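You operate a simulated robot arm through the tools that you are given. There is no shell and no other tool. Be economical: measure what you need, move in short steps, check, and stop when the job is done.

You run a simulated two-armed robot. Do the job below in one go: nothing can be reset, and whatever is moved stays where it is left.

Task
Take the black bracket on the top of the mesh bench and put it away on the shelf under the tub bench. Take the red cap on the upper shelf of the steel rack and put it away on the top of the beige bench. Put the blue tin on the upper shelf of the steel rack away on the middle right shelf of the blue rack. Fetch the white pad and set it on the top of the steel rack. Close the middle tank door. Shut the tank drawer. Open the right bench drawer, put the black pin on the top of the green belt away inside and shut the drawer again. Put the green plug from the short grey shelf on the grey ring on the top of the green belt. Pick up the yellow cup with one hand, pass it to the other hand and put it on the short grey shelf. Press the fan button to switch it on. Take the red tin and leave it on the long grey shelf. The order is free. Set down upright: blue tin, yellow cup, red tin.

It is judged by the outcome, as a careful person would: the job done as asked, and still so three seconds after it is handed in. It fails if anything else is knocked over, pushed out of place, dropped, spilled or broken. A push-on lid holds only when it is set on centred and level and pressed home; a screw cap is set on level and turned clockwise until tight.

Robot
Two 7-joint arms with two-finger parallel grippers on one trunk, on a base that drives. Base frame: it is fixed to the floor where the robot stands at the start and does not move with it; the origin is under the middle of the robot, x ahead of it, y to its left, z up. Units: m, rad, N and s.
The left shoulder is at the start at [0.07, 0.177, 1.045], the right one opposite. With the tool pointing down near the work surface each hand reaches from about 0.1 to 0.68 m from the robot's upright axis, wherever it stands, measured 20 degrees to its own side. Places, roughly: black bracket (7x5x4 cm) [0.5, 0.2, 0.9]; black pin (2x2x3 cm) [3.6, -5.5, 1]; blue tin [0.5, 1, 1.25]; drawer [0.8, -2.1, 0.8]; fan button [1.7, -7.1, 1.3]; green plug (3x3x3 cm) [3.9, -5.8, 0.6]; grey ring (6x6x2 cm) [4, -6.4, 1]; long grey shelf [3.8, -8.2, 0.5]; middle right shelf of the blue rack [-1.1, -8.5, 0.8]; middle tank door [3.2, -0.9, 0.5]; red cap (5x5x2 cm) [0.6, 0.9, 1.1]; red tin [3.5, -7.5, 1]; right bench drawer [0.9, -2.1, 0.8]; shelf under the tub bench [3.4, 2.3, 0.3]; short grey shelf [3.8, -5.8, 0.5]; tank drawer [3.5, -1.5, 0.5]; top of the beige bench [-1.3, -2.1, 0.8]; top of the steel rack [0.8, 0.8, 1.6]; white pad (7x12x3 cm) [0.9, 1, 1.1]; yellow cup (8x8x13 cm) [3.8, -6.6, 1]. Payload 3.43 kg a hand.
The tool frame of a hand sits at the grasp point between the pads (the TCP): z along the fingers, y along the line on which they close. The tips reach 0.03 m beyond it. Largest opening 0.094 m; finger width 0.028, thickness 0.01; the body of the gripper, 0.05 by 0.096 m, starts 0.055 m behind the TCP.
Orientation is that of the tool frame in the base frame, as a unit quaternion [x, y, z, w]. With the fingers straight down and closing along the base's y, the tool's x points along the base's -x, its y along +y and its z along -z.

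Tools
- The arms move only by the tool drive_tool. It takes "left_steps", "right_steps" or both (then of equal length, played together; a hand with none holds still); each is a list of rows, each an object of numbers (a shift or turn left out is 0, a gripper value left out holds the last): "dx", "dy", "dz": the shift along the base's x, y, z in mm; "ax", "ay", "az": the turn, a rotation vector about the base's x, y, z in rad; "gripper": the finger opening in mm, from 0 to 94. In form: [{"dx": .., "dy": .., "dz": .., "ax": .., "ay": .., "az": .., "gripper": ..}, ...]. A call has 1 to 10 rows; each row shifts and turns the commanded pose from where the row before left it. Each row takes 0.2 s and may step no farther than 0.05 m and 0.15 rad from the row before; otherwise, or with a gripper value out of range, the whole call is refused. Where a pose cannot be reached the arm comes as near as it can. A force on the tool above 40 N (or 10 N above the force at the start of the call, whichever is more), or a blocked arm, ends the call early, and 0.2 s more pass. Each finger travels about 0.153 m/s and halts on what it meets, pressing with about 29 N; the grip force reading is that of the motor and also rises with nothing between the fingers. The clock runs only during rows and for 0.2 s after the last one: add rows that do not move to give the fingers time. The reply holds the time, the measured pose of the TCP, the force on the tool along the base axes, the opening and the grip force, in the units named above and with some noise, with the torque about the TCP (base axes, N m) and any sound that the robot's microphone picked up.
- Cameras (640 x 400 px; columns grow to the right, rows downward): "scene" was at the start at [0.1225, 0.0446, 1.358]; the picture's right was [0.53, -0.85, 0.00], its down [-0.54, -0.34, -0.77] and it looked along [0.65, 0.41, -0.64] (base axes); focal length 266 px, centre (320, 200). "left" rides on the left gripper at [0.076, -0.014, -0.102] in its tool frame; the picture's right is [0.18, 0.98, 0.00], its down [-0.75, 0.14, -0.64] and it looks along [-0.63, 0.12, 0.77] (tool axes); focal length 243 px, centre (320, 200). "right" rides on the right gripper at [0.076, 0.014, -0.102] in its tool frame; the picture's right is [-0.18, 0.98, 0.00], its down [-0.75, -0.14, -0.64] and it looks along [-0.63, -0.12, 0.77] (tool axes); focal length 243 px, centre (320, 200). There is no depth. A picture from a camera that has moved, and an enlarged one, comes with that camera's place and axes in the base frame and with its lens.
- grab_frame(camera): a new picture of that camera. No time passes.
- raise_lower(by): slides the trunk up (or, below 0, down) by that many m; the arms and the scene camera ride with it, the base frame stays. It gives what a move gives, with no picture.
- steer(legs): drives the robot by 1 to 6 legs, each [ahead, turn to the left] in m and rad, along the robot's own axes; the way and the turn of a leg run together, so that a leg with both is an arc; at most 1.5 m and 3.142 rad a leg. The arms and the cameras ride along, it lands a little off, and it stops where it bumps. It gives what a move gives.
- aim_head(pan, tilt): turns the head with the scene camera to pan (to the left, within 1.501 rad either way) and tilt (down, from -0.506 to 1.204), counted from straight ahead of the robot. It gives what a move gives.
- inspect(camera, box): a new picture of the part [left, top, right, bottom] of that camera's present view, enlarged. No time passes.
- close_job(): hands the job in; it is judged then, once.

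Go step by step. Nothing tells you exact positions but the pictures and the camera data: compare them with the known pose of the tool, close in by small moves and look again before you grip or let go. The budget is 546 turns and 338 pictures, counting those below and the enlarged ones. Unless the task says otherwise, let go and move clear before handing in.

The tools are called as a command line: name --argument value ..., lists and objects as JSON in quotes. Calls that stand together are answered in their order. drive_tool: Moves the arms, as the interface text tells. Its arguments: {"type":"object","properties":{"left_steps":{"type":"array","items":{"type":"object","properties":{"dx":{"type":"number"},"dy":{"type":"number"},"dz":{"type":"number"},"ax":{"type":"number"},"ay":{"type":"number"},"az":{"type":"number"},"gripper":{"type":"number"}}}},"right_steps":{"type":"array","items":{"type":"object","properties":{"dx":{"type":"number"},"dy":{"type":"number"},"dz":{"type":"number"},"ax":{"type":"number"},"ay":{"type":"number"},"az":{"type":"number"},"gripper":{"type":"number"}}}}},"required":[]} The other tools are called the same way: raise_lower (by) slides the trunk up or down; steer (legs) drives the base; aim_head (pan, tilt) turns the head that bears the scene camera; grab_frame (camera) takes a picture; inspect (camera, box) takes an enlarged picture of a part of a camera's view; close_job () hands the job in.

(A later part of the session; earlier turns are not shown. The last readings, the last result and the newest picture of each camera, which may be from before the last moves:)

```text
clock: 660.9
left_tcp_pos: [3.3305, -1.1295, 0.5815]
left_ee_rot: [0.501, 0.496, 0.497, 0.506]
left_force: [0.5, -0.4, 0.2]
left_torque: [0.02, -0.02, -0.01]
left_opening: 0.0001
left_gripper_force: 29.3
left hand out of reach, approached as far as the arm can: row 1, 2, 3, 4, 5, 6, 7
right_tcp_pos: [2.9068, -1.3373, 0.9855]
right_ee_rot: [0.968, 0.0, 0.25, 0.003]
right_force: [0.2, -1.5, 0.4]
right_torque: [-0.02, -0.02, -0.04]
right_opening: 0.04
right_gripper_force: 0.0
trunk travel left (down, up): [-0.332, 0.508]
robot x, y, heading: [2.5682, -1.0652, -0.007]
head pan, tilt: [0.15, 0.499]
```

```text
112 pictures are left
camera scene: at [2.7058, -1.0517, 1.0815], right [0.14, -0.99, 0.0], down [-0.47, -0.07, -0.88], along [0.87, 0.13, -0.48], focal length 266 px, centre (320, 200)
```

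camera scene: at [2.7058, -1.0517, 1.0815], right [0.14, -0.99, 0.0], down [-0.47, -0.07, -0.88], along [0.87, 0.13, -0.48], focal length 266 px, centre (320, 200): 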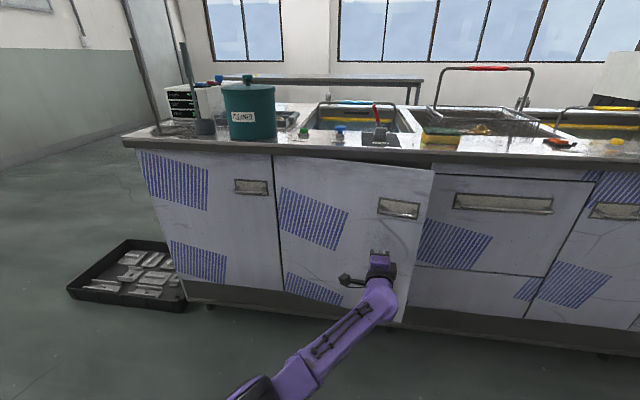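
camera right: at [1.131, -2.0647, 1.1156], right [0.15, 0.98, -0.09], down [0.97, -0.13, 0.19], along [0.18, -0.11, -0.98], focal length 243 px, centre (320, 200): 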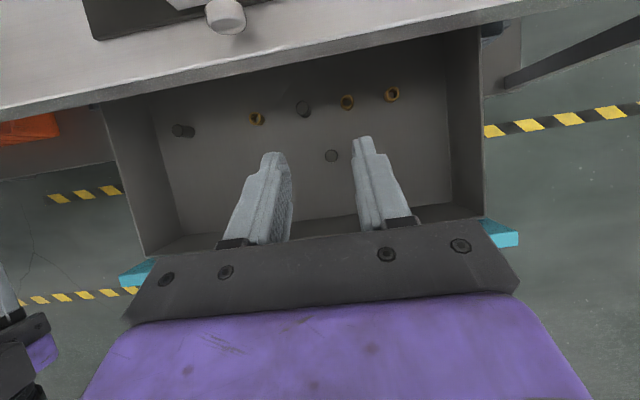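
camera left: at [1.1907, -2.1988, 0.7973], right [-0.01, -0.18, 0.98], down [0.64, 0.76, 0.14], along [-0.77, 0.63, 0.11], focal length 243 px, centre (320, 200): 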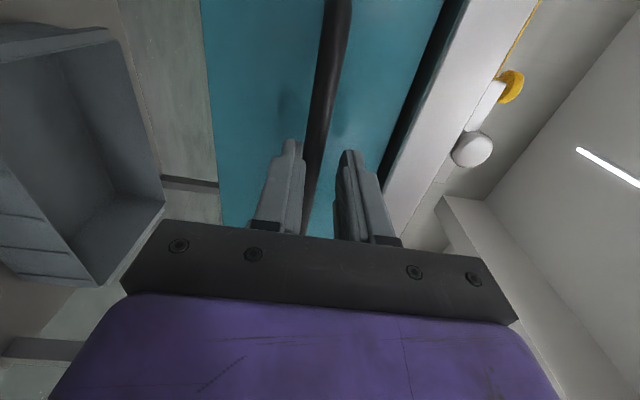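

steer --legs '[[0.045, 0]]'

steer --legs '[[0.035, 0]]'

grab_frame --camera "scene"

```text
clock: 661.8
left_tcp_pos: [3.377, -1.1272, 0.5803]
left_ee_rot: [0.503, 0.497, 0.496, 0.504]
left_force: [0.4, -0.1, 0.8]
left_torque: [0.0, 0.02, 0.06]
left_opening: 0.0
left_gripper_force: 28.6
right_tcp_pos: [2.954, -1.3384, 0.9858]
right_ee_rot: [0.968, 0.0, 0.251, 0.002]
right_force: [0.9, 0.0, 0.6]
right_torque: [0.01, 0.05, 0.01]
right_opening: 0.0399
right_gripper_force: 0.1
trunk travel left (down, up): [-0.332, 0.508]
robot x, y, heading: [2.6123, -1.063, -0.006]
head pan, tilt: [0.15, 0.499]
```

```text
clock: 662.6
left_tcp_pos: [3.4114, -1.1293, 0.5791]
left_ee_rot: [0.503, 0.497, 0.497, 0.504]
left_force: [0.1, -0.1, -0.1]
left_torque: [0.03, -0.03, 0.01]
left_opening: 0.0001
left_gripper_force: 29.5
right_tcp_pos: [2.989, -1.3375, 0.9852]
right_ee_rot: [0.968, -0.001, 0.251, 0.003]
right_force: [0.0, 0.6, -0.2]
right_torque: [0.01, 0.03, -0.01]
right_opening: 0.04
right_gripper_force: 0.1
trunk travel left (down, up): [-0.332, 0.508]
robot x, y, heading: [2.6454, -1.0648, -0.013]
head pan, tilt: [0.15, 0.499]
```

```text
111 pictures are left
camera scene: at [2.7873, -1.0522, 1.0813], right [0.14, -0.99, 0.0], down [-0.47, -0.07, -0.88], along [0.87, 0.13, -0.48], focal length 266 px, centre (320, 200)
```

scene: 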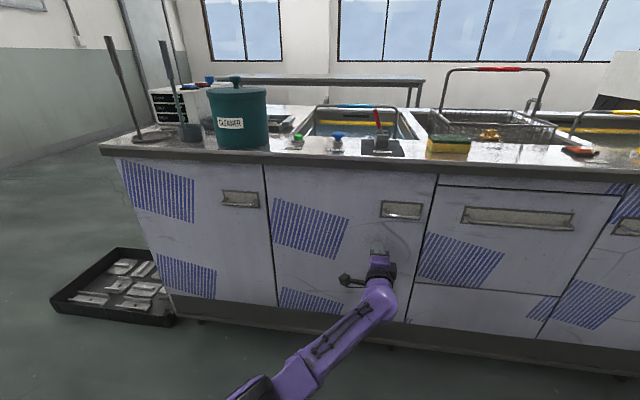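

steer --legs '[[0.03, 0]]'

inspect --camera "scene" --box '[230, 140, 470, 330]'

```text
clock: 663.4
left_tcp_pos: [3.4178, -1.1287, 0.5845]
left_ee_rot: [0.499, 0.497, 0.499, 0.505]
left_force: [-30.3, 10.2, 7.6]
left_torque: [0.2, -0.16, 0.7]
left_opening: 0.0002
left_gripper_force: 29.1
right_tcp_pos: [2.9941, -1.3363, 0.9857]
right_ee_rot: [0.967, -0.001, 0.253, 0.003]
right_force: [0.1, -0.3, 0.4]
right_torque: [0.0, 0.04, 0.03]
right_opening: 0.0401
right_gripper_force: 0.1
trunk travel left (down, up): [-0.332, 0.508]
robot x, y, heading: [2.6592, -1.0654, -0.007]
head pan, tilt: [0.15, 0.499]
stopped in leg 1: the force on the tool passed its limit at 154 N (the readings are from after the stop); the commanded pose is now the measured one
```

```text
2.11 times, centred on (350, 235) of scene
camera zoom: at [2.7931, -1.0506, 1.0821], right [0.15, -0.99, 0.0], down [-0.47, -0.07, -0.88], along [0.87, 0.13, -0.47], focal length 559 px, centre (257, 126)
```

zoom: 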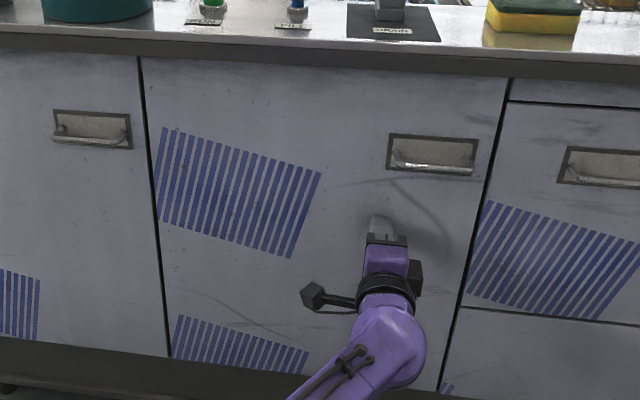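

The middle tank door is closed flush. Now the bracket: back off, lift the arms, turn west and look at the gap between the benches.

steer --legs '[[-0.35, 0]]'

raise_lower --by 0.4

steer --legs '[[0, 1.571], [0, 1.571]]'

aim_head --pan 0.0 --tilt 0.45

grab_frame --camera "scene"

```text
clock: 665.7
left_tcp_pos: [3.0742, -1.1295, 0.5809]
left_ee_rot: [0.5, 0.497, 0.498, 0.504]
left_force: [-0.6, -0.1, -0.1]
left_torque: [0.01, 0.04, -0.03]
left_opening: 0.0002
left_gripper_force: 29.7
right_tcp_pos: [2.6542, -1.3358, 0.984]
right_ee_rot: [0.968, 0.0, 0.251, 0.002]
right_force: [0.0, 0.0, 0.4]
right_torque: [-0.01, -0.01, -0.01]
right_opening: 0.0401
right_gripper_force: 0.0
trunk travel left (down, up): [-0.332, 0.508]
robot x, y, heading: [2.3099, -1.0616, -0.005]
head pan, tilt: [0.15, 0.499]
```

```text
clock: 669.5
left_tcp_pos: [3.0757, -1.1295, 0.9802]
left_ee_rot: [0.5, 0.497, 0.498, 0.504]
left_force: [0.2, 0.0, 0.1]
left_torque: [0.0, -0.03, -0.01]
left_opening: 0.0
left_gripper_force: 29.1
right_tcp_pos: [2.6545, -1.3371, 1.3858]
right_ee_rot: [0.968, -0.001, 0.251, 0.002]
right_force: [0.0, 0.0, -0.2]
right_torque: [0.04, 0.0, -0.03]
right_opening: 0.0399
right_gripper_force: 0.0
trunk travel left (down, up): [-0.732, 0.108]
robot x, y, heading: [2.3115, -1.0622, -0.002]
head pan, tilt: [0.15, 0.499]
```

```text
clock: 677.6
left_tcp_pos: [1.5475, -1.0184, 0.9805]
left_ee_rot: [0.505, -0.493, -0.497, 0.505]
left_force: [0.0, 0.4, -0.1]
left_torque: [-0.02, 0.01, -0.02]
left_opening: 0.0
left_gripper_force: 29.0
right_tcp_pos: [1.9616, -0.7986, 1.3838]
right_ee_rot: [-0.014, 0.968, -0.002, -0.25]
right_force: [0.6, 0.3, -0.7]
right_torque: [0.03, 0.0, 0.02]
right_opening: 0.0399
right_gripper_force: 0.1
trunk travel left (down, up): [-0.732, 0.108]
robot x, y, heading: [2.3126, -1.0617, -3.112]
head pan, tilt: [0.15, 0.499]
```

```text
clock: 678.3
left_tcp_pos: [1.5475, -1.0179, 0.9806]
left_ee_rot: [0.505, -0.493, -0.496, 0.506]
left_force: [0.7, 0.6, 0.8]
left_torque: [0.02, 0.01, 0.02]
left_opening: 0.0
left_gripper_force: 29.6
right_tcp_pos: [1.9614, -0.7983, 1.3834]
right_ee_rot: [-0.014, 0.968, -0.002, -0.25]
right_force: [0.3, 0.5, 1.1]
right_torque: [-0.02, -0.01, -0.04]
right_opening: 0.0399
right_gripper_force: 0.1
trunk travel left (down, up): [-0.732, 0.108]
robot x, y, heading: [2.3132, -1.0569, -3.117]
head pan, tilt: [0.0, 0.45]
```

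```text
109 pictures are left
camera scene: at [2.1697, -1.0671, 1.4859], right [-0.03, 1.0, 0.0], down [0.44, 0.01, -0.9], along [-0.9, -0.02, -0.44], focal length 266 px, centre (320, 200)
```

scene: 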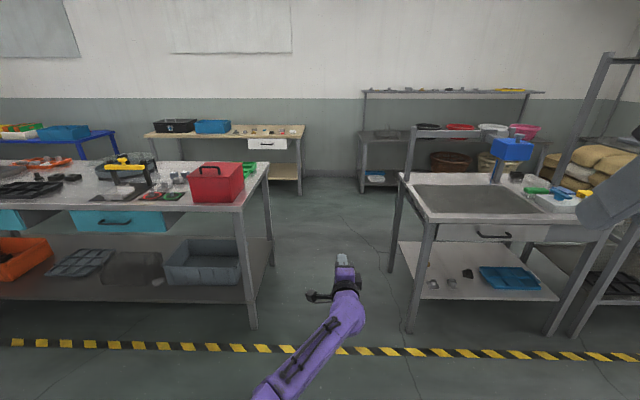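

The gap between the benches is about 0.87 m wide, centred near my line. Stretch the right arm forward to narrow it and drive through.

drive_tool --right_steps '[{"dx": -40, "dy": -15}, {"dx": -40, "dy": -15}, {"dx": -40, "dy": -15}, {"dx": -40, "dy": -15}, {"dx": -40, "dy": -10}, {"dx": -40}, {"dx": -40}, {}]'

grab_frame --camera "scene"

```text
clock: 680.1
left_tcp_pos: [1.548, -1.0181, 0.9809]
left_ee_rot: [0.504, -0.493, -0.497, 0.506]
left_force: [-0.3, 1.6, 1.0]
left_torque: [0.0, -0.02, 0.01]
left_opening: 0.0002
left_gripper_force: 29.3
right_tcp_pos: [1.6829, -0.8666, 1.384]
right_ee_rot: [-0.015, 0.968, -0.003, -0.252]
right_force: [0.0, 0.2, 0.6]
right_torque: [-0.02, 0.04, 0.01]
right_opening: 0.0398
right_gripper_force: 0.0
trunk travel left (down, up): [-0.732, 0.108]
robot x, y, heading: [2.3075, -1.0639, -3.118]
head pan, tilt: [0.0, 0.45]
```

```text
108 pictures are left
camera scene: at [2.1712, -1.0662, 1.4861], right [-0.03, 1.0, 0.0], down [0.43, 0.01, -0.9], along [-0.9, -0.02, -0.43], focal length 266 px, centre (320, 200)
```

scene: 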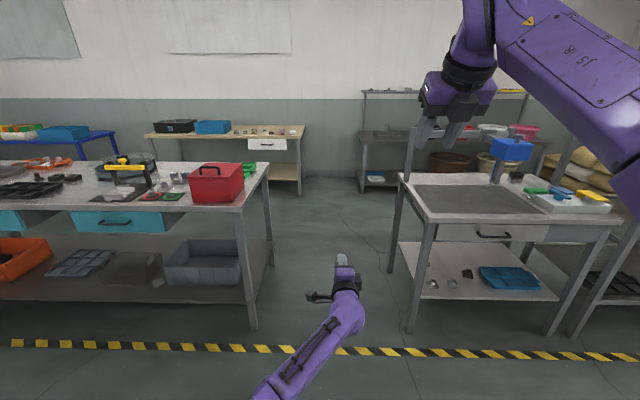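

steer --legs '[[1.2, -0.035], [1.2, 0]]'

grab_frame --camera "scene"

```text
clock: 691.9
left_tcp_pos: [-0.8563, -1.0775, 0.9811]
left_ee_rot: [0.508, -0.49, -0.493, 0.509]
left_force: [0.1, 0.0, -0.2]
left_torque: [0.03, -0.01, 0.05]
left_opening: 0.0001
left_gripper_force: 29.2
right_tcp_pos: [-0.7243, -0.9255, 1.3841]
right_ee_rot: [-0.02, 0.968, -0.004, -0.251]
right_force: [0.9, 0.9, -0.1]
right_torque: [0.01, -0.01, -0.04]
right_opening: 0.0399
right_gripper_force: 0.1
trunk travel left (down, up): [-0.732, 0.108]
robot x, y, heading: [-0.0921, -1.113, -3.098]
head pan, tilt: [0.0, 0.45]
```

```text
107 pictures are left
camera scene: at [-0.233, -1.1189, 1.486], right [-0.04, 1.0, 0.0], down [0.43, 0.02, -0.9], along [-0.9, -0.03, -0.44], focal length 266 px, centre (320, 200)
```

scene: 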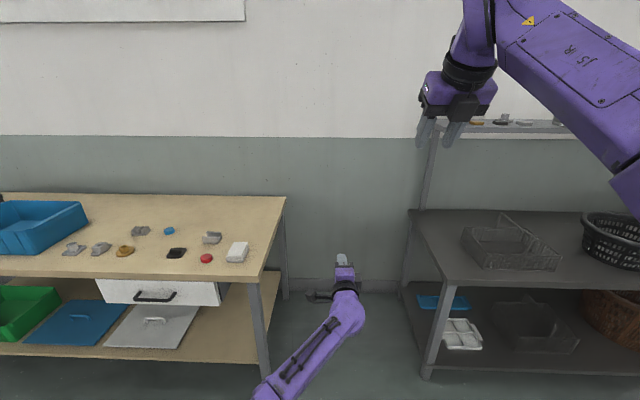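

Through. Retract the arms, go north and face the mesh bench.

drive_tool --left_steps '[{"dx": 40}, {"dx": 40}, {"dx": 40}, {"dx": 40}, {"dx": 40}, {"dx": 40}, {"dx": 20}]' --right_steps '[{"dx": 40}, {"dx": 40}, {"dx": 40}, {"dx": 40}, {"dx": 40}, {"dx": 20}, {}]'

steer --legs '[[0, -1.615], [1.2, 0], [0, -1.571]]'

aim_head --pan 0.0 --tilt 0.65

grab_frame --camera "scene"

```text
clock: 693.5
left_tcp_pos: [-0.5975, -1.0787, 0.9787]
left_ee_rot: [0.508, -0.49, -0.493, 0.508]
left_force: [0.3, 0.6, 0.0]
left_torque: [0.0, -0.03, 0.01]
left_opening: 0.0
left_gripper_force: 28.6
right_tcp_pos: [-0.5033, -0.9254, 1.3859]
right_ee_rot: [-0.02, 0.968, -0.003, -0.25]
right_force: [-1.0, -0.5, 0.2]
right_torque: [0.03, -0.02, 0.02]
right_opening: 0.0401
right_gripper_force: 0.0
trunk travel left (down, up): [-0.732, 0.108]
robot x, y, heading: [-0.089, -1.1114, -3.098]
head pan, tilt: [0.0, 0.45]
```

```text
clock: 707.3
left_tcp_pos: [0.4296, 0.003, 0.979]
left_ee_rot: [0.509, 0.489, 0.49, 0.512]
left_force: [0.4, 0.4, 0.0]
left_torque: [-0.01, -0.01, -0.03]
left_opening: 0.0
left_gripper_force: 28.5
right_tcp_pos: [0.3245, -0.1414, 1.3856]
right_ee_rot: [0.968, -0.016, 0.25, 0.006]
right_force: [0.7, -0.1, -0.4]
right_torque: [-0.03, 0.01, -0.01]
right_opening: 0.04
right_gripper_force: 0.0
trunk travel left (down, up): [-0.732, 0.108]
robot x, y, heading: [-0.0714, 0.078, -0.034]
head pan, tilt: [0.0, 0.45]
```

```text
clock: 708.1
left_tcp_pos: [0.4297, 0.0035, 0.9793]
left_ee_rot: [0.508, 0.49, 0.489, 0.512]
left_force: [-0.2, 0.3, -0.5]
left_torque: [-0.02, -0.04, 0.01]
left_opening: 0.0
left_gripper_force: 28.8
right_tcp_pos: [0.3233, -0.1426, 1.386]
right_ee_rot: [0.968, -0.015, 0.251, 0.007]
right_force: [0.1, 0.4, 0.1]
right_torque: [0.0, -0.03, 0.01]
right_opening: 0.0396
right_gripper_force: 0.1
trunk travel left (down, up): [-0.732, 0.108]
robot x, y, heading: [-0.0751, 0.0714, -0.035]
head pan, tilt: [0.0, 0.649]
```

```text
106 pictures are left
camera scene: at [0.0639, 0.0697, 1.4682], right [-0.04, -1.0, 0.0], down [-0.6, 0.02, -0.8], along [0.8, -0.03, -0.6], focal length 266 px, centre (320, 200)
```

scene: 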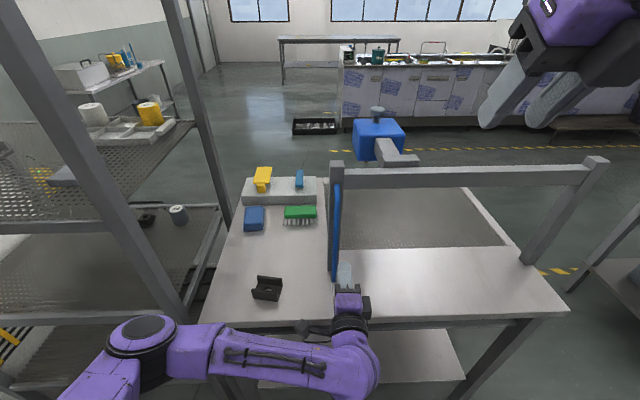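

Bracket at about (0.468, 0.184); a post with a blue hose stands at (0.50, 0.01). I tuck the left hand up and left, then shift the robot north a little.

drive_tool --left_steps '[{"dx": -30, "dz": 30}, {"dx": -30, "dz": 35}, {"dx": -20, "dz": 40}, {"dz": 40, "dy": 20}, {"dz": 30, "dy": 30}, {"dy": 40}, {"dy": 40}, {"dy": 40}, {}]'

steer --legs '[[-0.15, 0], [0, 1.6], [0.2, 0], [0, -1.571]]'

grab_frame --camera "scene"

```text
clock: 710.1
left_tcp_pos: [0.3828, 0.1396, 1.1519]
left_ee_rot: [0.509, 0.49, 0.489, 0.511]
left_force: [0.8, -0.5, -0.4]
left_torque: [-0.02, 0.02, 0.0]
left_opening: 0.0001
left_gripper_force: 28.9
left hand out of reach, approached as far as the arm can: row 7, 8
right_tcp_pos: [0.3237, -0.1421, 1.3838]
right_ee_rot: [0.968, -0.016, 0.251, 0.007]
right_force: [-0.3, 0.3, 0.1]
right_torque: [0.01, 0.02, 0.01]
right_opening: 0.04
right_gripper_force: 0.1
trunk travel left (down, up): [-0.732, 0.108]
robot x, y, heading: [-0.0726, 0.0746, -0.038]
head pan, tilt: [0.0, 0.649]
```

```text
clock: 720.4
left_tcp_pos: [0.2285, 0.3657, 1.1525]
left_ee_rot: [0.499, 0.499, 0.499, 0.503]
left_force: [-0.6, 0.0, -0.7]
left_torque: [0.01, 0.0, 0.01]
left_opening: 0.0002
left_gripper_force: 28.8
right_tcp_pos: [0.1799, 0.0805, 1.3849]
right_ee_rot: [0.968, 0.002, 0.251, 0.002]
right_force: [1.0, -0.1, 0.5]
right_torque: [0.01, -0.02, -0.02]
right_opening: 0.0404
right_gripper_force: 0.0
trunk travel left (down, up): [-0.732, 0.108]
robot x, y, heading: [-0.2229, 0.2854, 0.003]
head pan, tilt: [0.0, 0.649]
```

```text
105 pictures are left
camera scene: at [-0.0876, 0.2835, 1.4681], right [0.0, -1.0, 0.0], down [-0.6, 0.0, -0.8], along [0.8, 0.0, -0.6], focal length 266 px, centre (320, 200)
```

scene: 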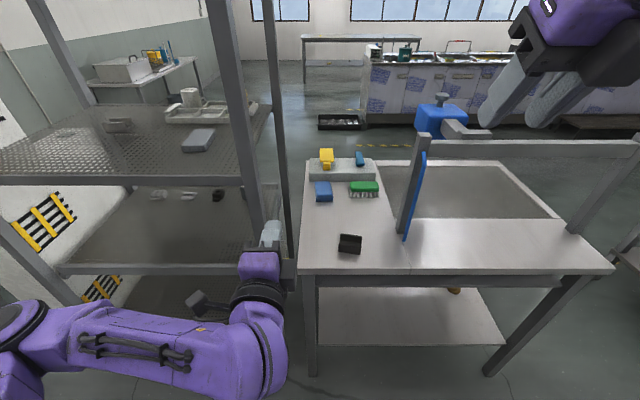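

raise_lower --by -0.15

steer --legs '[[0.1, 0]]'

drive_tool --right_steps '[{"dx": 30, "dy": 20, "dz": -30, "gripper": 94}, {"dx": 30, "dy": 20, "dz": -30}, {"dx": 30, "dy": 20, "dz": -30}, {"dx": 30, "dy": 20, "dz": -30}, {"dx": 30, "dy": 20, "dz": -30}, {"dy": 10, "dz": -40}, {}]'

grab_frame --camera "right"

```text
clock: 722.1
left_tcp_pos: [0.2269, 0.364, 1.0031]
left_ee_rot: [0.499, 0.5, 0.499, 0.502]
left_force: [-0.1, 0.6, 0.1]
left_torque: [0.02, -0.03, -0.01]
left_opening: 0.0
left_gripper_force: 28.9
right_tcp_pos: [0.1796, 0.0814, 1.2344]
right_ee_rot: [0.968, 0.001, 0.25, 0.002]
right_force: [-0.6, 0.0, -0.4]
right_torque: [0.0, 0.02, 0.01]
right_opening: 0.0403
right_gripper_force: 0.1
trunk travel left (down, up): [-0.582, 0.258]
robot x, y, heading: [-0.2213, 0.2848, -0.001]
head pan, tilt: [0.0, 0.649]
```

```text
clock: 723.3
left_tcp_pos: [0.3271, 0.366, 1.0022]
left_ee_rot: [0.499, 0.5, 0.499, 0.502]
left_force: [0.4, 0.0, 0.0]
left_torque: [-0.01, -0.01, 0.01]
left_opening: 0.0002
left_gripper_force: 28.9
right_tcp_pos: [0.2816, 0.0831, 1.2351]
right_ee_rot: [0.968, 0.003, 0.25, 0.002]
right_force: [-0.4, -0.4, 0.0]
right_torque: [-0.02, -0.01, -0.03]
right_opening: 0.0401
right_gripper_force: 0.1
trunk travel left (down, up): [-0.582, 0.258]
robot x, y, heading: [-0.1205, 0.2865, 0.001]
head pan, tilt: [0.0, 0.649]
```

```text
clock: 724.9
left_tcp_pos: [0.3274, 0.3648, 1.0021]
left_ee_rot: [0.499, 0.5, 0.499, 0.502]
left_force: [0.0, -0.1, 0.1]
left_torque: [-0.01, 0.01, -0.01]
left_opening: 0.0001
left_gripper_force: 28.8
right_tcp_pos: [0.4296, 0.19, 1.0454]
right_ee_rot: [0.968, 0.003, 0.251, 0.001]
right_force: [0.4, 0.3, -0.3]
right_torque: [-0.01, 0.02, -0.01]
right_opening: 0.0941
right_gripper_force: 0.1
trunk travel left (down, up): [-0.582, 0.258]
robot x, y, heading: [-0.1231, 0.2829, 0.002]
head pan, tilt: [0.0, 0.649]
```

```text
104 pictures are left
camera right: at [0.4471, 0.1767, 1.1728], right [-0.16, -0.98, -0.09], down [-0.97, 0.14, 0.2], along [-0.18, 0.11, -0.98], focal length 243 px, centre (320, 200)
```

right: 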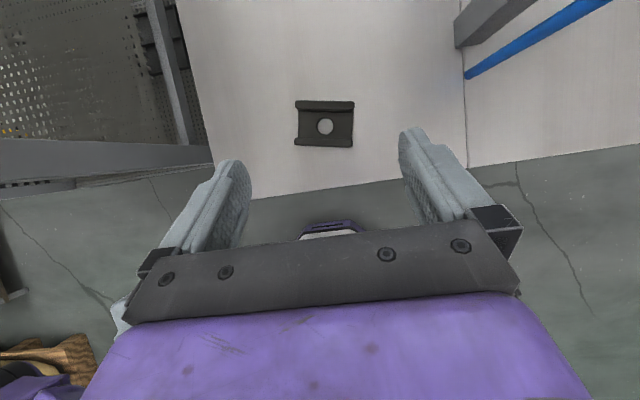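

The bracket is a U-channel about 7 cm along y, centred near (0.477, 0.189). I pitch the hand to 0.8, and come down around its ends near the front flange.

drive_tool --right_steps '[{"ay": -0.145}, {"ay": -0.145}, {"dx": 20, "dz": -30}, {"dz": -40}, {"dz": -25}, {}]'

grab_frame --camera "right"

```text
clock: 726.3
left_tcp_pos: [0.3272, 0.3659, 1.0028]
left_ee_rot: [0.498, 0.499, 0.5, 0.502]
left_force: [0.0, 1.3, -0.2]
left_torque: [0.01, 0.02, 0.01]
left_opening: 0.0001
left_gripper_force: 28.9
right_tcp_pos: [0.4504, 0.1907, 0.9507]
right_ee_rot: [0.922, 0.002, 0.387, 0.002]
right_force: [0.6, -0.3, -0.3]
right_torque: [0.01, 0.01, 0.0]
right_opening: 0.094
right_gripper_force: 0.1
trunk travel left (down, up): [-0.582, 0.258]
robot x, y, heading: [-0.125, 0.2837, 0.007]
head pan, tilt: [0.0, 0.649]
```

```text
103 pictures are left
camera right: at [0.4324, 0.1771, 1.0788], right [-0.13, -0.98, -0.13], down [-0.99, 0.14, -0.09], along [0.11, 0.11, -0.99], focal length 243 px, centre (320, 200)
```

right: 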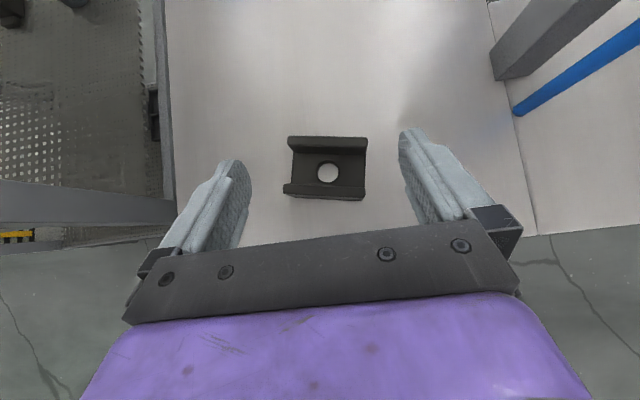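

drive_tool --right_steps '[{"dz": -20, "dy": -2}, {"dz": -12}, {"dz": -6}, {}]'

grab_frame --camera "right"

```text
clock: 727.3
left_tcp_pos: [0.3276, 0.3646, 1.0024]
left_ee_rot: [0.499, 0.5, 0.499, 0.502]
left_force: [0.2, 0.4, -0.5]
left_torque: [0.02, -0.04, -0.01]
left_opening: 0.0001
left_gripper_force: 28.9
right_tcp_pos: [0.451, 0.1891, 0.912]
right_ee_rot: [0.922, 0.002, 0.387, 0.002]
right_force: [1.0, -0.6, -0.1]
right_torque: [0.02, 0.03, 0.0]
right_opening: 0.0943
right_gripper_force: 0.0
trunk travel left (down, up): [-0.582, 0.258]
robot x, y, heading: [-0.1246, 0.2883, 0.005]
head pan, tilt: [0.0, 0.649]
```

```text
102 pictures are left
camera right: at [0.4318, 0.1757, 1.0394], right [-0.13, -0.98, -0.13], down [-0.99, 0.14, -0.09], along [0.11, 0.11, -0.99], focal length 243 px, centre (320, 200)
```

right: 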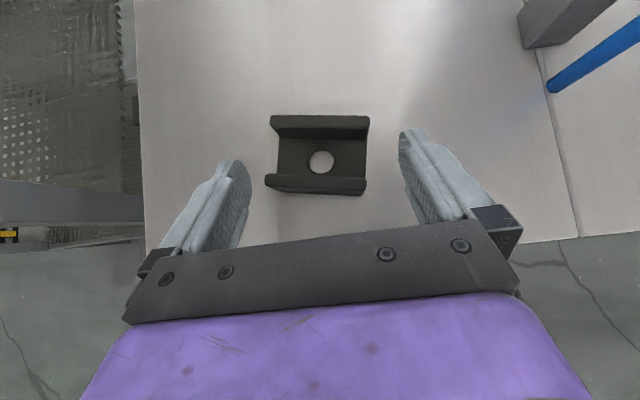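

drive_tool --right_steps '[{"dz": -5}, {"dz": -4}, {"dz": -4}, {"dz": -3}, {}]'

```text
clock: 728.5
left_tcp_pos: [0.3284, 0.3647, 1.0014]
left_ee_rot: [0.499, 0.5, 0.499, 0.502]
left_force: [-1.0, 0.4, 1.1]
left_torque: [0.01, 0.0, 0.02]
left_opening: 0.0001
left_gripper_force: 29.3
right_tcp_pos: [0.4499, 0.1912, 0.8966]
right_ee_rot: [0.922, 0.003, 0.387, 0.002]
right_force: [0.3, 0.3, -0.1]
right_torque: [-0.01, -0.03, 0.01]
right_opening: 0.0941
right_gripper_force: 0.0
trunk travel left (down, up): [-0.582, 0.258]
robot x, y, heading: [-0.1273, 0.2837, 0.001]
head pan, tilt: [0.0, 0.649]
```

drive_tool --right_steps '[{"dz": -4}, {"dz": -4}, {"dz": -4}, {}]'

grab_frame --camera "right"

```text
clock: 729.5
left_tcp_pos: [0.3281, 0.3654, 1.0012]
left_ee_rot: [0.498, 0.499, 0.5, 0.503]
left_force: [-0.1, -0.4, 0.2]
left_torque: [0.01, -0.01, 0.01]
left_opening: 0.0002
left_gripper_force: 28.9
right_tcp_pos: [0.4497, 0.1908, 0.8839]
right_ee_rot: [0.922, 0.003, 0.388, 0.002]
right_force: [-0.9, -0.2, 0.3]
right_torque: [0.01, 0.0, 0.0]
right_opening: 0.094
right_gripper_force: 0.0
trunk travel left (down, up): [-0.582, 0.258]
robot x, y, heading: [-0.1269, 0.2864, 0.001]
head pan, tilt: [0.0, 0.649]
```

```text
101 pictures are left
camera right: at [0.4312, 0.1759, 1.0113], right [-0.13, -0.98, -0.13], down [-0.99, 0.14, -0.09], along [0.11, 0.11, -0.99], focal length 243 px, centre (320, 200)
```

right: 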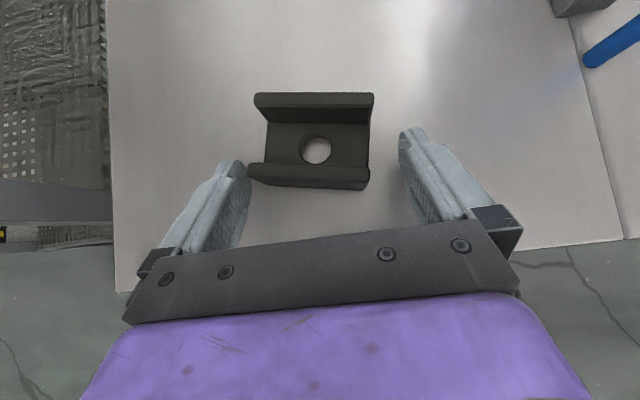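

The bench is lower (≈0.84) and the bracket a bit further (+x) and left. Adjust and descend.

drive_tool --right_steps '[{"dx": 7, "dy": 5}, {"dx": 7, "dy": 4}, {"dz": -4}, {"dz": -4}, {"dz": -3}, {}]'

grab_frame --camera "right"

```text
clock: 731.0
left_tcp_pos: [0.3248, 0.3656, 1.0022]
left_ee_rot: [0.498, 0.499, 0.5, 0.504]
left_force: [-0.3, 0.4, 0.3]
left_torque: [-0.03, -0.01, -0.03]
left_opening: 0.0002
left_gripper_force: 29.0
right_tcp_pos: [0.4662, 0.2007, 0.8811]
right_ee_rot: [0.918, 0.002, 0.396, -0.001]
right_force: [-7.9, -1.0, 10.3]
right_torque: [0.44, 0.13, 0.35]
right_opening: 0.0927
right_gripper_force: 0.1
trunk travel left (down, up): [-0.582, 0.258]
robot x, y, heading: [-0.1229, 0.2833, 0.005]
head pan, tilt: [0.0, 0.649]
stopped in row 6 (right hand): the force on the tool passed its limit at 41 N (the readings are from after the stop); the commanded pose is now the measured one
```

```text
100 pictures are left
camera right: at [0.4436, 0.1857, 1.0078], right [-0.12, -0.98, -0.13], down [-0.98, 0.14, -0.11], along [0.12, 0.12, -0.99], focal length 243 px, centre (320, 200)
```

right: 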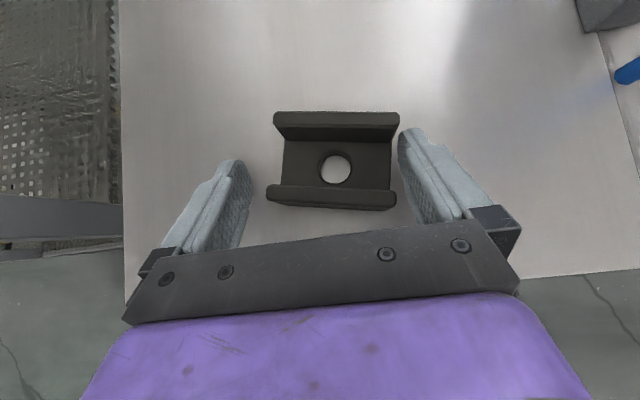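

drive_tool --right_steps '[{"dz": 3, "dy": -5}, {}, {"gripper": 75}, {"gripper": 60}, {"gripper": 50}, {}, {}]'

grab_frame --camera "right"

```text
clock: 732.6
left_tcp_pos: [0.3271, 0.3659, 1.0011]
left_ee_rot: [0.499, 0.499, 0.5, 0.502]
left_force: [-0.1, -0.3, 0.1]
left_torque: [0.0, -0.01, 0.01]
left_opening: 0.0
left_gripper_force: 29.0
right_tcp_pos: [0.4668, 0.1942, 0.8808]
right_ee_rot: [0.92, 0.001, 0.392, 0.0]
right_force: [-1.6, -1.2, 0.5]
right_torque: [0.13, -0.07, 0.01]
right_opening: 0.0698
right_gripper_force: 29.0
trunk travel left (down, up): [-0.582, 0.258]
robot x, y, heading: [-0.1206, 0.2868, 0.006]
head pan, tilt: [0.0, 0.649]
```

```text
99 pictures are left
camera right: at [0.4461, 0.18, 1.0082], right [-0.12, -0.98, -0.13], down [-0.99, 0.14, -0.1], along [0.12, 0.12, -0.99], focal length 243 px, centre (320, 200)
```

right: 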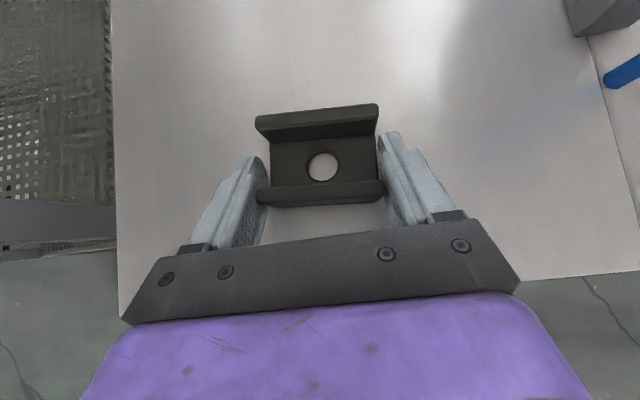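

drive_tool --right_steps '[{"dz": 20}, {"dz": 30}, {"dz": 40}, {"dz": 40}, {"dz": 40}, {}]'

grab_frame --camera "right"

```text
clock: 734.0
left_tcp_pos: [0.3285, 0.3655, 1.0013]
left_ee_rot: [0.498, 0.501, 0.499, 0.502]
left_force: [0.4, 0.6, 0.3]
left_torque: [-0.02, -0.01, -0.02]
left_opening: 0.0002
left_gripper_force: 28.7
right_tcp_pos: [0.4691, 0.1972, 1.0493]
right_ee_rot: [0.92, 0.001, 0.392, 0.0]
right_force: [0.8, 0.1, -3.6]
right_torque: [0.04, 0.07, -0.05]
right_opening: 0.0699
right_gripper_force: 29.2
trunk travel left (down, up): [-0.582, 0.258]
robot x, y, heading: [-0.1223, 0.2849, 0.0]
head pan, tilt: [0.0, 0.649]
```

```text
98 pictures are left
camera right: at [0.4478, 0.1818, 1.177], right [-0.12, -0.98, -0.13], down [-0.99, 0.14, -0.1], along [0.12, 0.12, -0.99], focal length 243 px, centre (320, 200)
```

right: 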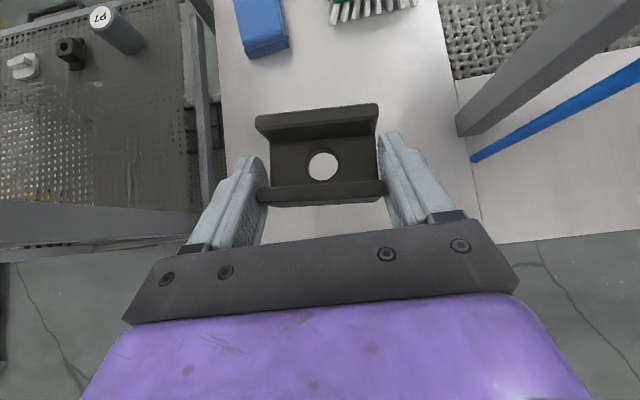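

The bracket is held. Retrace through the gap between the benches toward the east aisle.

raise_lower --by 0.2

steer --legs '[[-0.22, 0], [0, -1.571], [1.33, 0], [0, 1.571]]'

drive_tool --left_steps '[{"dx": 40}, {"dx": 40}, {"dx": 40}, {"dx": 40}, {"dx": 40}, {"dx": 30}]' --right_steps '[{"dx": 20}, {"dx": 20}, {"dx": 20}, {}, {}, {}]'

aim_head --pan 0.0 --tilt 0.5

grab_frame --camera "scene"

```text
clock: 736.1
left_tcp_pos: [0.3291, 0.3659, 1.2024]
left_ee_rot: [0.498, 0.5, 0.5, 0.502]
left_force: [-0.9, 0.3, -0.4]
left_torque: [0.04, -0.02, 0.01]
left_opening: 0.0003
left_gripper_force: 28.6
right_tcp_pos: [0.4673, 0.1965, 1.2486]
right_ee_rot: [0.92, 0.001, 0.392, 0.0]
right_force: [-0.2, 0.0, -4.4]
right_torque: [0.03, 0.11, 0.03]
right_opening: 0.0693
right_gripper_force: 29.0
trunk travel left (down, up): [-0.782, 0.058]
robot x, y, heading: [-0.1229, 0.2871, 0.003]
head pan, tilt: [0.0, 0.649]
```

```text
clock: 751.9
left_tcp_pos: [0.0575, -1.0023, 1.201]
left_ee_rot: [0.512, 0.485, 0.485, 0.516]
left_force: [-0.5, 0.5, -0.2]
left_torque: [-0.01, -0.01, 0.02]
left_opening: 0.0003
left_gripper_force: 29.8
right_tcp_pos: [0.1874, -1.1802, 1.2482]
right_ee_rot: [0.919, -0.024, 0.392, 0.011]
right_force: [0.0, 0.0, -4.2]
right_torque: [0.03, 0.08, 0.01]
right_opening: 0.0689
right_gripper_force: 28.7
trunk travel left (down, up): [-0.782, 0.058]
robot x, y, heading: [-0.4013, -1.0599, -0.049]
head pan, tilt: [0.0, 0.649]
```

```text
clock: 753.3
left_tcp_pos: [0.2912, -1.0035, 1.2008]
left_ee_rot: [0.512, 0.486, 0.485, 0.515]
left_force: [1.5, -0.6, 0.3]
left_torque: [0.01, -0.02, 0.01]
left_opening: 0.0
left_gripper_force: 28.4
right_tcp_pos: [0.2493, -1.1796, 1.2488]
right_ee_rot: [0.919, -0.024, 0.393, 0.01]
right_force: [0.4, -0.3, -4.6]
right_torque: [0.01, 0.12, -0.02]
right_opening: 0.0693
right_gripper_force: 28.5
trunk travel left (down, up): [-0.782, 0.058]
robot x, y, heading: [-0.397, -1.0572, -0.048]
head pan, tilt: [0.0, 0.649]
```

```text
clock: 754.0
left_tcp_pos: [0.2903, -1.0033, 1.2021]
left_ee_rot: [0.512, 0.486, 0.485, 0.516]
left_force: [0.5, 0.2, -0.3]
left_torque: [0.01, -0.02, 0.04]
left_opening: 0.0
left_gripper_force: 29.0
right_tcp_pos: [0.2486, -1.1802, 1.2493]
right_ee_rot: [0.919, -0.024, 0.392, 0.011]
right_force: [0.3, 0.9, -4.4]
right_torque: [-0.01, 0.07, 0.02]
right_opening: 0.069
right_gripper_force: 29.2
trunk travel left (down, up): [-0.782, 0.058]
robot x, y, heading: [-0.3992, -1.0579, -0.049]
head pan, tilt: [0.0, 0.499]
```

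```text
97 pictures are left
camera scene: at [-0.2567, -1.0675, 1.5313], right [-0.05, -1.0, 0.0], down [-0.48, 0.03, -0.88], along [0.88, -0.05, -0.48], focal length 266 px, centre (320, 200)
```

scene: 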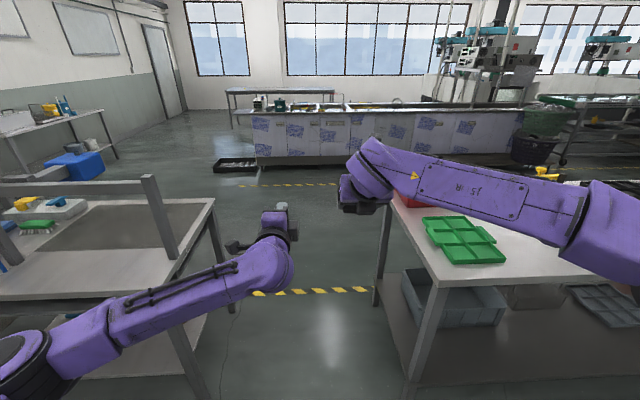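

steer --legs '[[1.2, 0.035], [1.25, 0]]'

steer --legs '[[0, 1.571]]'

aim_head --pan -0.4 --tilt 0.35

grab_frame --camera "scene"

```text
clock: 766.0
left_tcp_pos: [2.7491, -1.0899, 1.2012]
left_ee_rot: [0.508, 0.489, 0.489, 0.513]
left_force: [-0.4, 0.1, 0.3]
left_torque: [0.0, 0.03, -0.01]
left_opening: 0.0001
left_gripper_force: 29.7
right_tcp_pos: [2.711, -1.2666, 1.2494]
right_ee_rot: [0.92, -0.017, 0.393, 0.008]
right_force: [0.2, 1.0, -4.5]
right_torque: [-0.01, 0.11, -0.03]
right_opening: 0.0689
right_gripper_force: 28.7
trunk travel left (down, up): [-0.782, 0.058]
robot x, y, heading: [2.0606, -1.1557, -0.037]
head pan, tilt: [0.0, 0.499]
```

```text
clock: 770.3
left_tcp_pos: [1.9779, -0.4689, 1.2015]
left_ee_rot: [0.005, 0.705, 0.709, 0.008]
left_force: [0.1, -0.3, 0.2]
left_torque: [-0.02, 0.0, -0.01]
left_opening: 0.0001
left_gripper_force: 28.4
right_tcp_pos: [2.1569, -0.5037, 1.2495]
right_ee_rot: [0.655, 0.646, 0.28, -0.275]
right_force: [-0.5, 0.4, -3.2]
right_torque: [-0.07, 0.01, -0.01]
right_opening: 0.0683
right_gripper_force: 29.4
trunk travel left (down, up): [-0.782, 0.058]
robot x, y, heading: [2.0651, -1.1578, 1.563]
head pan, tilt: [0.0, 0.499]
```

```text
clock: 771.2
left_tcp_pos: [1.9799, -0.471, 1.2003]
left_ee_rot: [0.006, 0.706, 0.708, 0.007]
left_force: [0.1, 0.4, 0.1]
left_torque: [0.05, 0.02, 0.0]
left_opening: 0.0002
left_gripper_force: 29.1
right_tcp_pos: [2.1561, -0.5048, 1.2482]
right_ee_rot: [0.655, 0.646, 0.28, -0.275]
right_force: [1.0, -0.3, -3.9]
right_torque: [-0.1, 0.01, 0.01]
right_opening: 0.0684
right_gripper_force: 28.5
trunk travel left (down, up): [-0.782, 0.058]
robot x, y, heading: [2.0636, -1.1533, 1.563]
head pan, tilt: [-0.4, 0.351]
```

```text
96 pictures are left
camera scene: at [2.1001, -1.0202, 1.545], right [0.92, -0.4, 0.0], down [-0.14, -0.32, -0.94], along [0.38, 0.86, -0.34], focal length 266 px, centre (320, 200)
```

scene: 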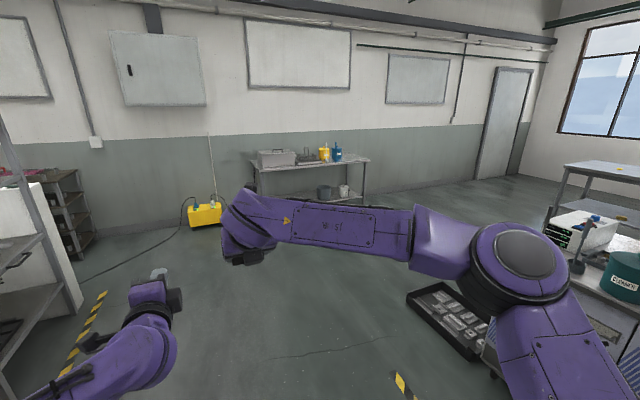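

The tub bench is against the north wall (front edge about y 2.1). Drive diagonally to in front of its free left half.

steer --legs '[[0, -0.353], [1.35, 0], [1.2, 0], [0, 0.36]]'

aim_head --pan 0.0 --tilt 0.6

grab_frame --camera "scene"

```text
clock: 785.8
left_tcp_pos: [2.9084, 1.8994, 1.2015]
left_ee_rot: [0.011, 0.706, 0.708, 0.013]
left_force: [0.2, 0.8, -0.3]
left_torque: [0.02, 0.01, 0.0]
left_opening: 0.0
left_gripper_force: 29.1
right_tcp_pos: [3.0852, 1.8627, 1.2483]
right_ee_rot: [0.66, 0.641, 0.281, -0.273]
right_force: [0.5, -0.3, -4.4]
right_torque: [-0.1, 0.03, 0.03]
right_opening: 0.0679
right_gripper_force: 29.0
trunk travel left (down, up): [-0.782, 0.058]
robot x, y, heading: [2.9817, 1.2134, 1.54]
head pan, tilt: [-0.4, 0.351]
```

```text
clock: 786.6
left_tcp_pos: [2.9074, 1.8994, 1.2019]
left_ee_rot: [0.011, 0.706, 0.708, 0.014]
left_force: [0.5, -0.6, 0.0]
left_torque: [0.0, -0.01, -0.01]
left_opening: 0.0
left_gripper_force: 29.5
right_tcp_pos: [3.0845, 1.8626, 1.2489]
right_ee_rot: [0.66, 0.641, 0.281, -0.273]
right_force: [-0.4, -0.2, -4.6]
right_torque: [-0.08, 0.04, 0.02]
right_opening: 0.0681
right_gripper_force: 29.3
trunk travel left (down, up): [-0.782, 0.058]
robot x, y, heading: [2.9799, 1.2143, 1.542]
head pan, tilt: [0.0, 0.6]
```

```text
95 pictures are left
camera scene: at [2.9843, 1.3517, 1.5223], right [1.0, -0.03, 0.0], down [-0.02, -0.56, -0.82], along [0.02, 0.82, -0.57], focal length 266 px, centre (320, 200)
```

scene: 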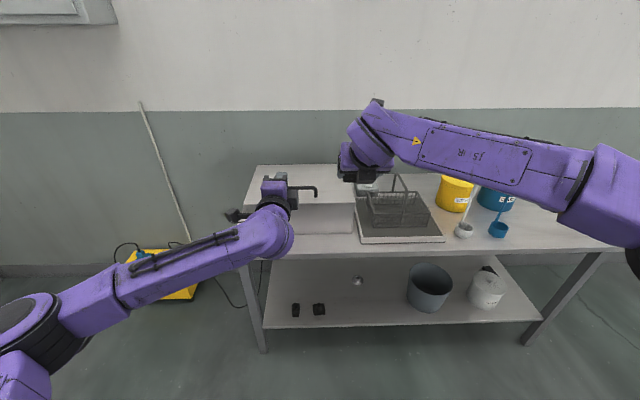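

Free spot on the shelf near (3.14, 2.13). Retract the left hand and lower the trunk in front of the bench.

drive_tool --left_steps '[{"dy": -40}, {"dy": -40}, {"dy": -40}, {"dy": -40}, {"dy": -40, "dx": -20}, {"dx": -30}, {}]'

raise_lower --by -0.4

raise_lower --by -0.35

aim_head --pan -0.1 --tilt 0.3

grab_frame --camera "scene"

```text
clock: 788.2
left_tcp_pos: [2.8617, 1.706, 1.2011]
left_ee_rot: [0.011, 0.707, 0.707, 0.012]
left_force: [1.1, -0.6, 0.6]
left_torque: [0.03, -0.02, 0.01]
left_opening: 0.0
left_gripper_force: 29.2
left hand out of reach, approached as far as the arm can: row 6
right_tcp_pos: [3.0864, 1.8624, 1.2478]
right_ee_rot: [0.659, 0.642, 0.281, -0.273]
right_force: [-0.4, -0.6, -4.0]
right_torque: [-0.09, -0.01, 0.0]
right_opening: 0.068
right_gripper_force: 29.2
trunk travel left (down, up): [-0.782, 0.058]
robot x, y, heading: [2.9769, 1.2103, 1.539]
head pan, tilt: [0.0, 0.6]
```

```text
clock: 792.1
left_tcp_pos: [2.8606, 1.7054, 0.8008]
left_ee_rot: [0.011, 0.706, 0.708, 0.013]
left_force: [0.0, 0.4, 0.5]
left_torque: [0.03, 0.02, 0.02]
left_opening: 0.0
left_gripper_force: 29.1
right_tcp_pos: [3.0856, 1.8624, 0.848]
right_ee_rot: [0.659, 0.641, 0.282, -0.273]
right_force: [0.4, 0.0, -4.4]
right_torque: [-0.1, -0.02, -0.01]
right_opening: 0.0681
right_gripper_force: 28.6
trunk travel left (down, up): [-0.382, 0.458]
robot x, y, heading: [2.983, 1.2111, 1.539]
head pan, tilt: [0.0, 0.6]
```

```text
clock: 795.5
left_tcp_pos: [2.8601, 1.7051, 0.4515]
left_ee_rot: [0.011, 0.706, 0.708, 0.014]
left_force: [-1.3, -0.8, -0.3]
left_torque: [0.02, 0.04, 0.0]
left_opening: 0.0001
left_gripper_force: 29.3
right_tcp_pos: [3.0861, 1.8619, 0.4994]
right_ee_rot: [0.66, 0.641, 0.282, -0.273]
right_force: [0.4, -0.3, -4.8]
right_torque: [-0.08, 0.0, 0.0]
right_opening: 0.068
right_gripper_force: 28.9
trunk travel left (down, up): [-0.032, 0.808]
robot x, y, heading: [2.9789, 1.2172, 1.54]
head pan, tilt: [0.0, 0.6]
```

```text
clock: 796.3
left_tcp_pos: [2.859, 1.7053, 0.4506]
left_ee_rot: [0.01, 0.705, 0.709, 0.013]
left_force: [-0.5, 0.1, 0.6]
left_torque: [-0.01, -0.05, -0.05]
left_opening: 0.0
left_gripper_force: 29.0
right_tcp_pos: [3.085, 1.8607, 0.4978]
right_ee_rot: [0.659, 0.641, 0.282, -0.273]
right_force: [-0.3, -0.4, -4.3]
right_torque: [-0.08, 0.0, -0.01]
right_opening: 0.0679
right_gripper_force: 29.0
trunk travel left (down, up): [-0.032, 0.808]
robot x, y, heading: [2.9824, 1.2139, 1.541]
head pan, tilt: [-0.099, 0.3]
```

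```text
94 pictures are left
camera scene: at [2.9937, 1.3553, 0.7997], right [0.99, -0.13, 0.0], down [-0.04, -0.29, -0.95], along [0.12, 0.95, -0.3], focal length 266 px, centre (320, 200)
```

scene: 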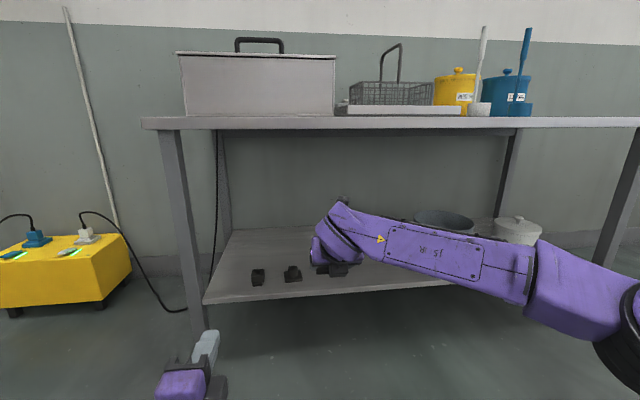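

drive_tool --right_steps '[{"dz": -30, "dx": 20}, {"dz": -30, "dx": 20}, {"dz": -30, "dx": 20}, {}]'

steer --legs '[[0.24, 0]]'

grab_frame --camera "right"

grab_frame --camera "scene"

```text
clock: 797.3
left_tcp_pos: [2.86, 1.705, 0.4509]
left_ee_rot: [0.01, 0.706, 0.708, 0.014]
left_force: [0.2, -0.6, 0.9]
left_torque: [0.01, 0.0, 0.04]
left_opening: 0.0
left_gripper_force: 29.2
right_tcp_pos: [3.1473, 1.861, 0.4107]
right_ee_rot: [0.659, 0.641, 0.282, -0.273]
right_force: [0.1, 0.1, -4.4]
right_torque: [-0.08, -0.02, -0.01]
right_opening: 0.068
right_gripper_force: 29.1
trunk travel left (down, up): [-0.032, 0.808]
robot x, y, heading: [2.9806, 1.214, 1.542]
head pan, tilt: [-0.099, 0.3]
```

```text
clock: 799.1
left_tcp_pos: [2.8671, 1.9482, 0.4509]
left_ee_rot: [0.012, 0.706, 0.708, 0.013]
left_force: [-0.3, -0.7, -0.2]
left_torque: [-0.02, 0.0, 0.03]
left_opening: 0.0
left_gripper_force: 29.2
right_tcp_pos: [3.1527, 2.1025, 0.4096]
right_ee_rot: [0.659, 0.641, 0.283, -0.273]
right_force: [-0.2, 0.2, -4.0]
right_torque: [-0.12, 0.02, 0.0]
right_opening: 0.0679
right_gripper_force: 29.4
trunk travel left (down, up): [-0.032, 0.808]
robot x, y, heading: [2.9875, 1.4508, 1.539]
head pan, tilt: [-0.099, 0.3]
```

```text
93 pictures are left
camera right: at [3.1677, 2.0802, 0.5371], right [0.98, -0.16, -0.13], down [-0.17, -0.98, -0.1], along [-0.11, 0.12, -0.99], focal length 243 px, centre (320, 200)
```

right: 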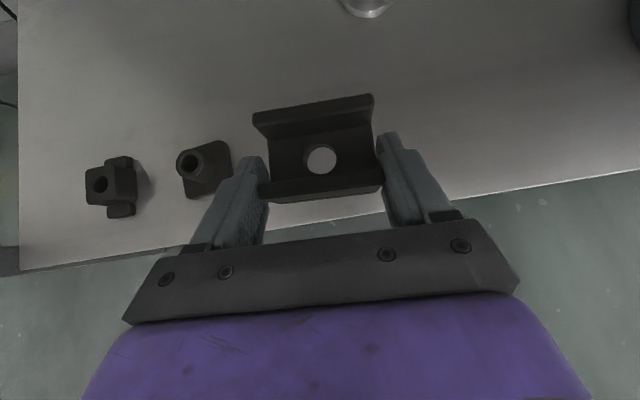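

```text
92 pictures are left
camera scene: at [3.001, 1.5971, 0.7998], right [0.99, -0.13, 0.0], down [-0.04, -0.29, -0.96], along [0.12, 0.95, -0.3], focal length 266 px, centre (320, 200)
```

scene: 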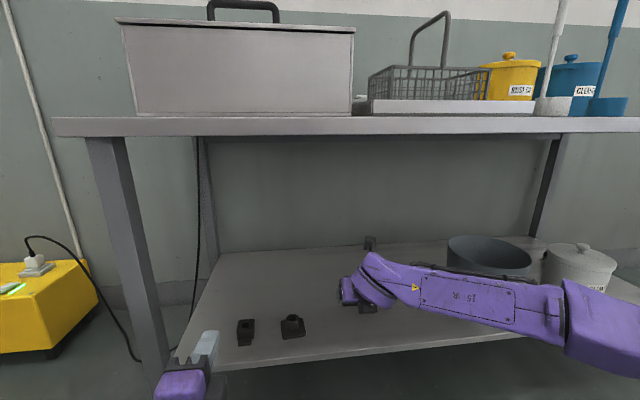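

drive_tool --right_steps '[{"dx": 20, "dy": 15}, {"dz": -30}, {"dz": -25}, {"dz": -20}, {"dz": -10}, {}]'

grab_frame --camera "right"

```text
clock: 800.5
left_tcp_pos: [2.867, 1.9473, 0.4519]
left_ee_rot: [0.012, 0.706, 0.708, 0.013]
left_force: [0.0, 0.4, -0.5]
left_torque: [0.0, 0.04, -0.02]
left_opening: 0.0
left_gripper_force: 28.8
right_tcp_pos: [3.1734, 2.1164, 0.3241]
right_ee_rot: [0.66, 0.641, 0.281, -0.273]
right_force: [-0.1, 0.7, -4.1]
right_torque: [-0.11, 0.01, 0.01]
right_opening: 0.0678
right_gripper_force: 29.4
trunk travel left (down, up): [-0.032, 0.808]
robot x, y, heading: [2.9899, 1.4534, 1.54]
head pan, tilt: [-0.099, 0.3]
```

```text
91 pictures are left
camera right: at [3.1879, 2.0956, 0.4516], right [0.98, -0.16, -0.13], down [-0.17, -0.98, -0.1], along [-0.11, 0.12, -0.99], focal length 243 px, centre (320, 200)
```

right: 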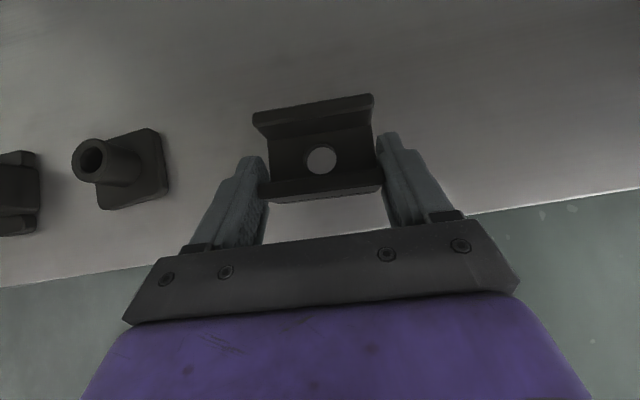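

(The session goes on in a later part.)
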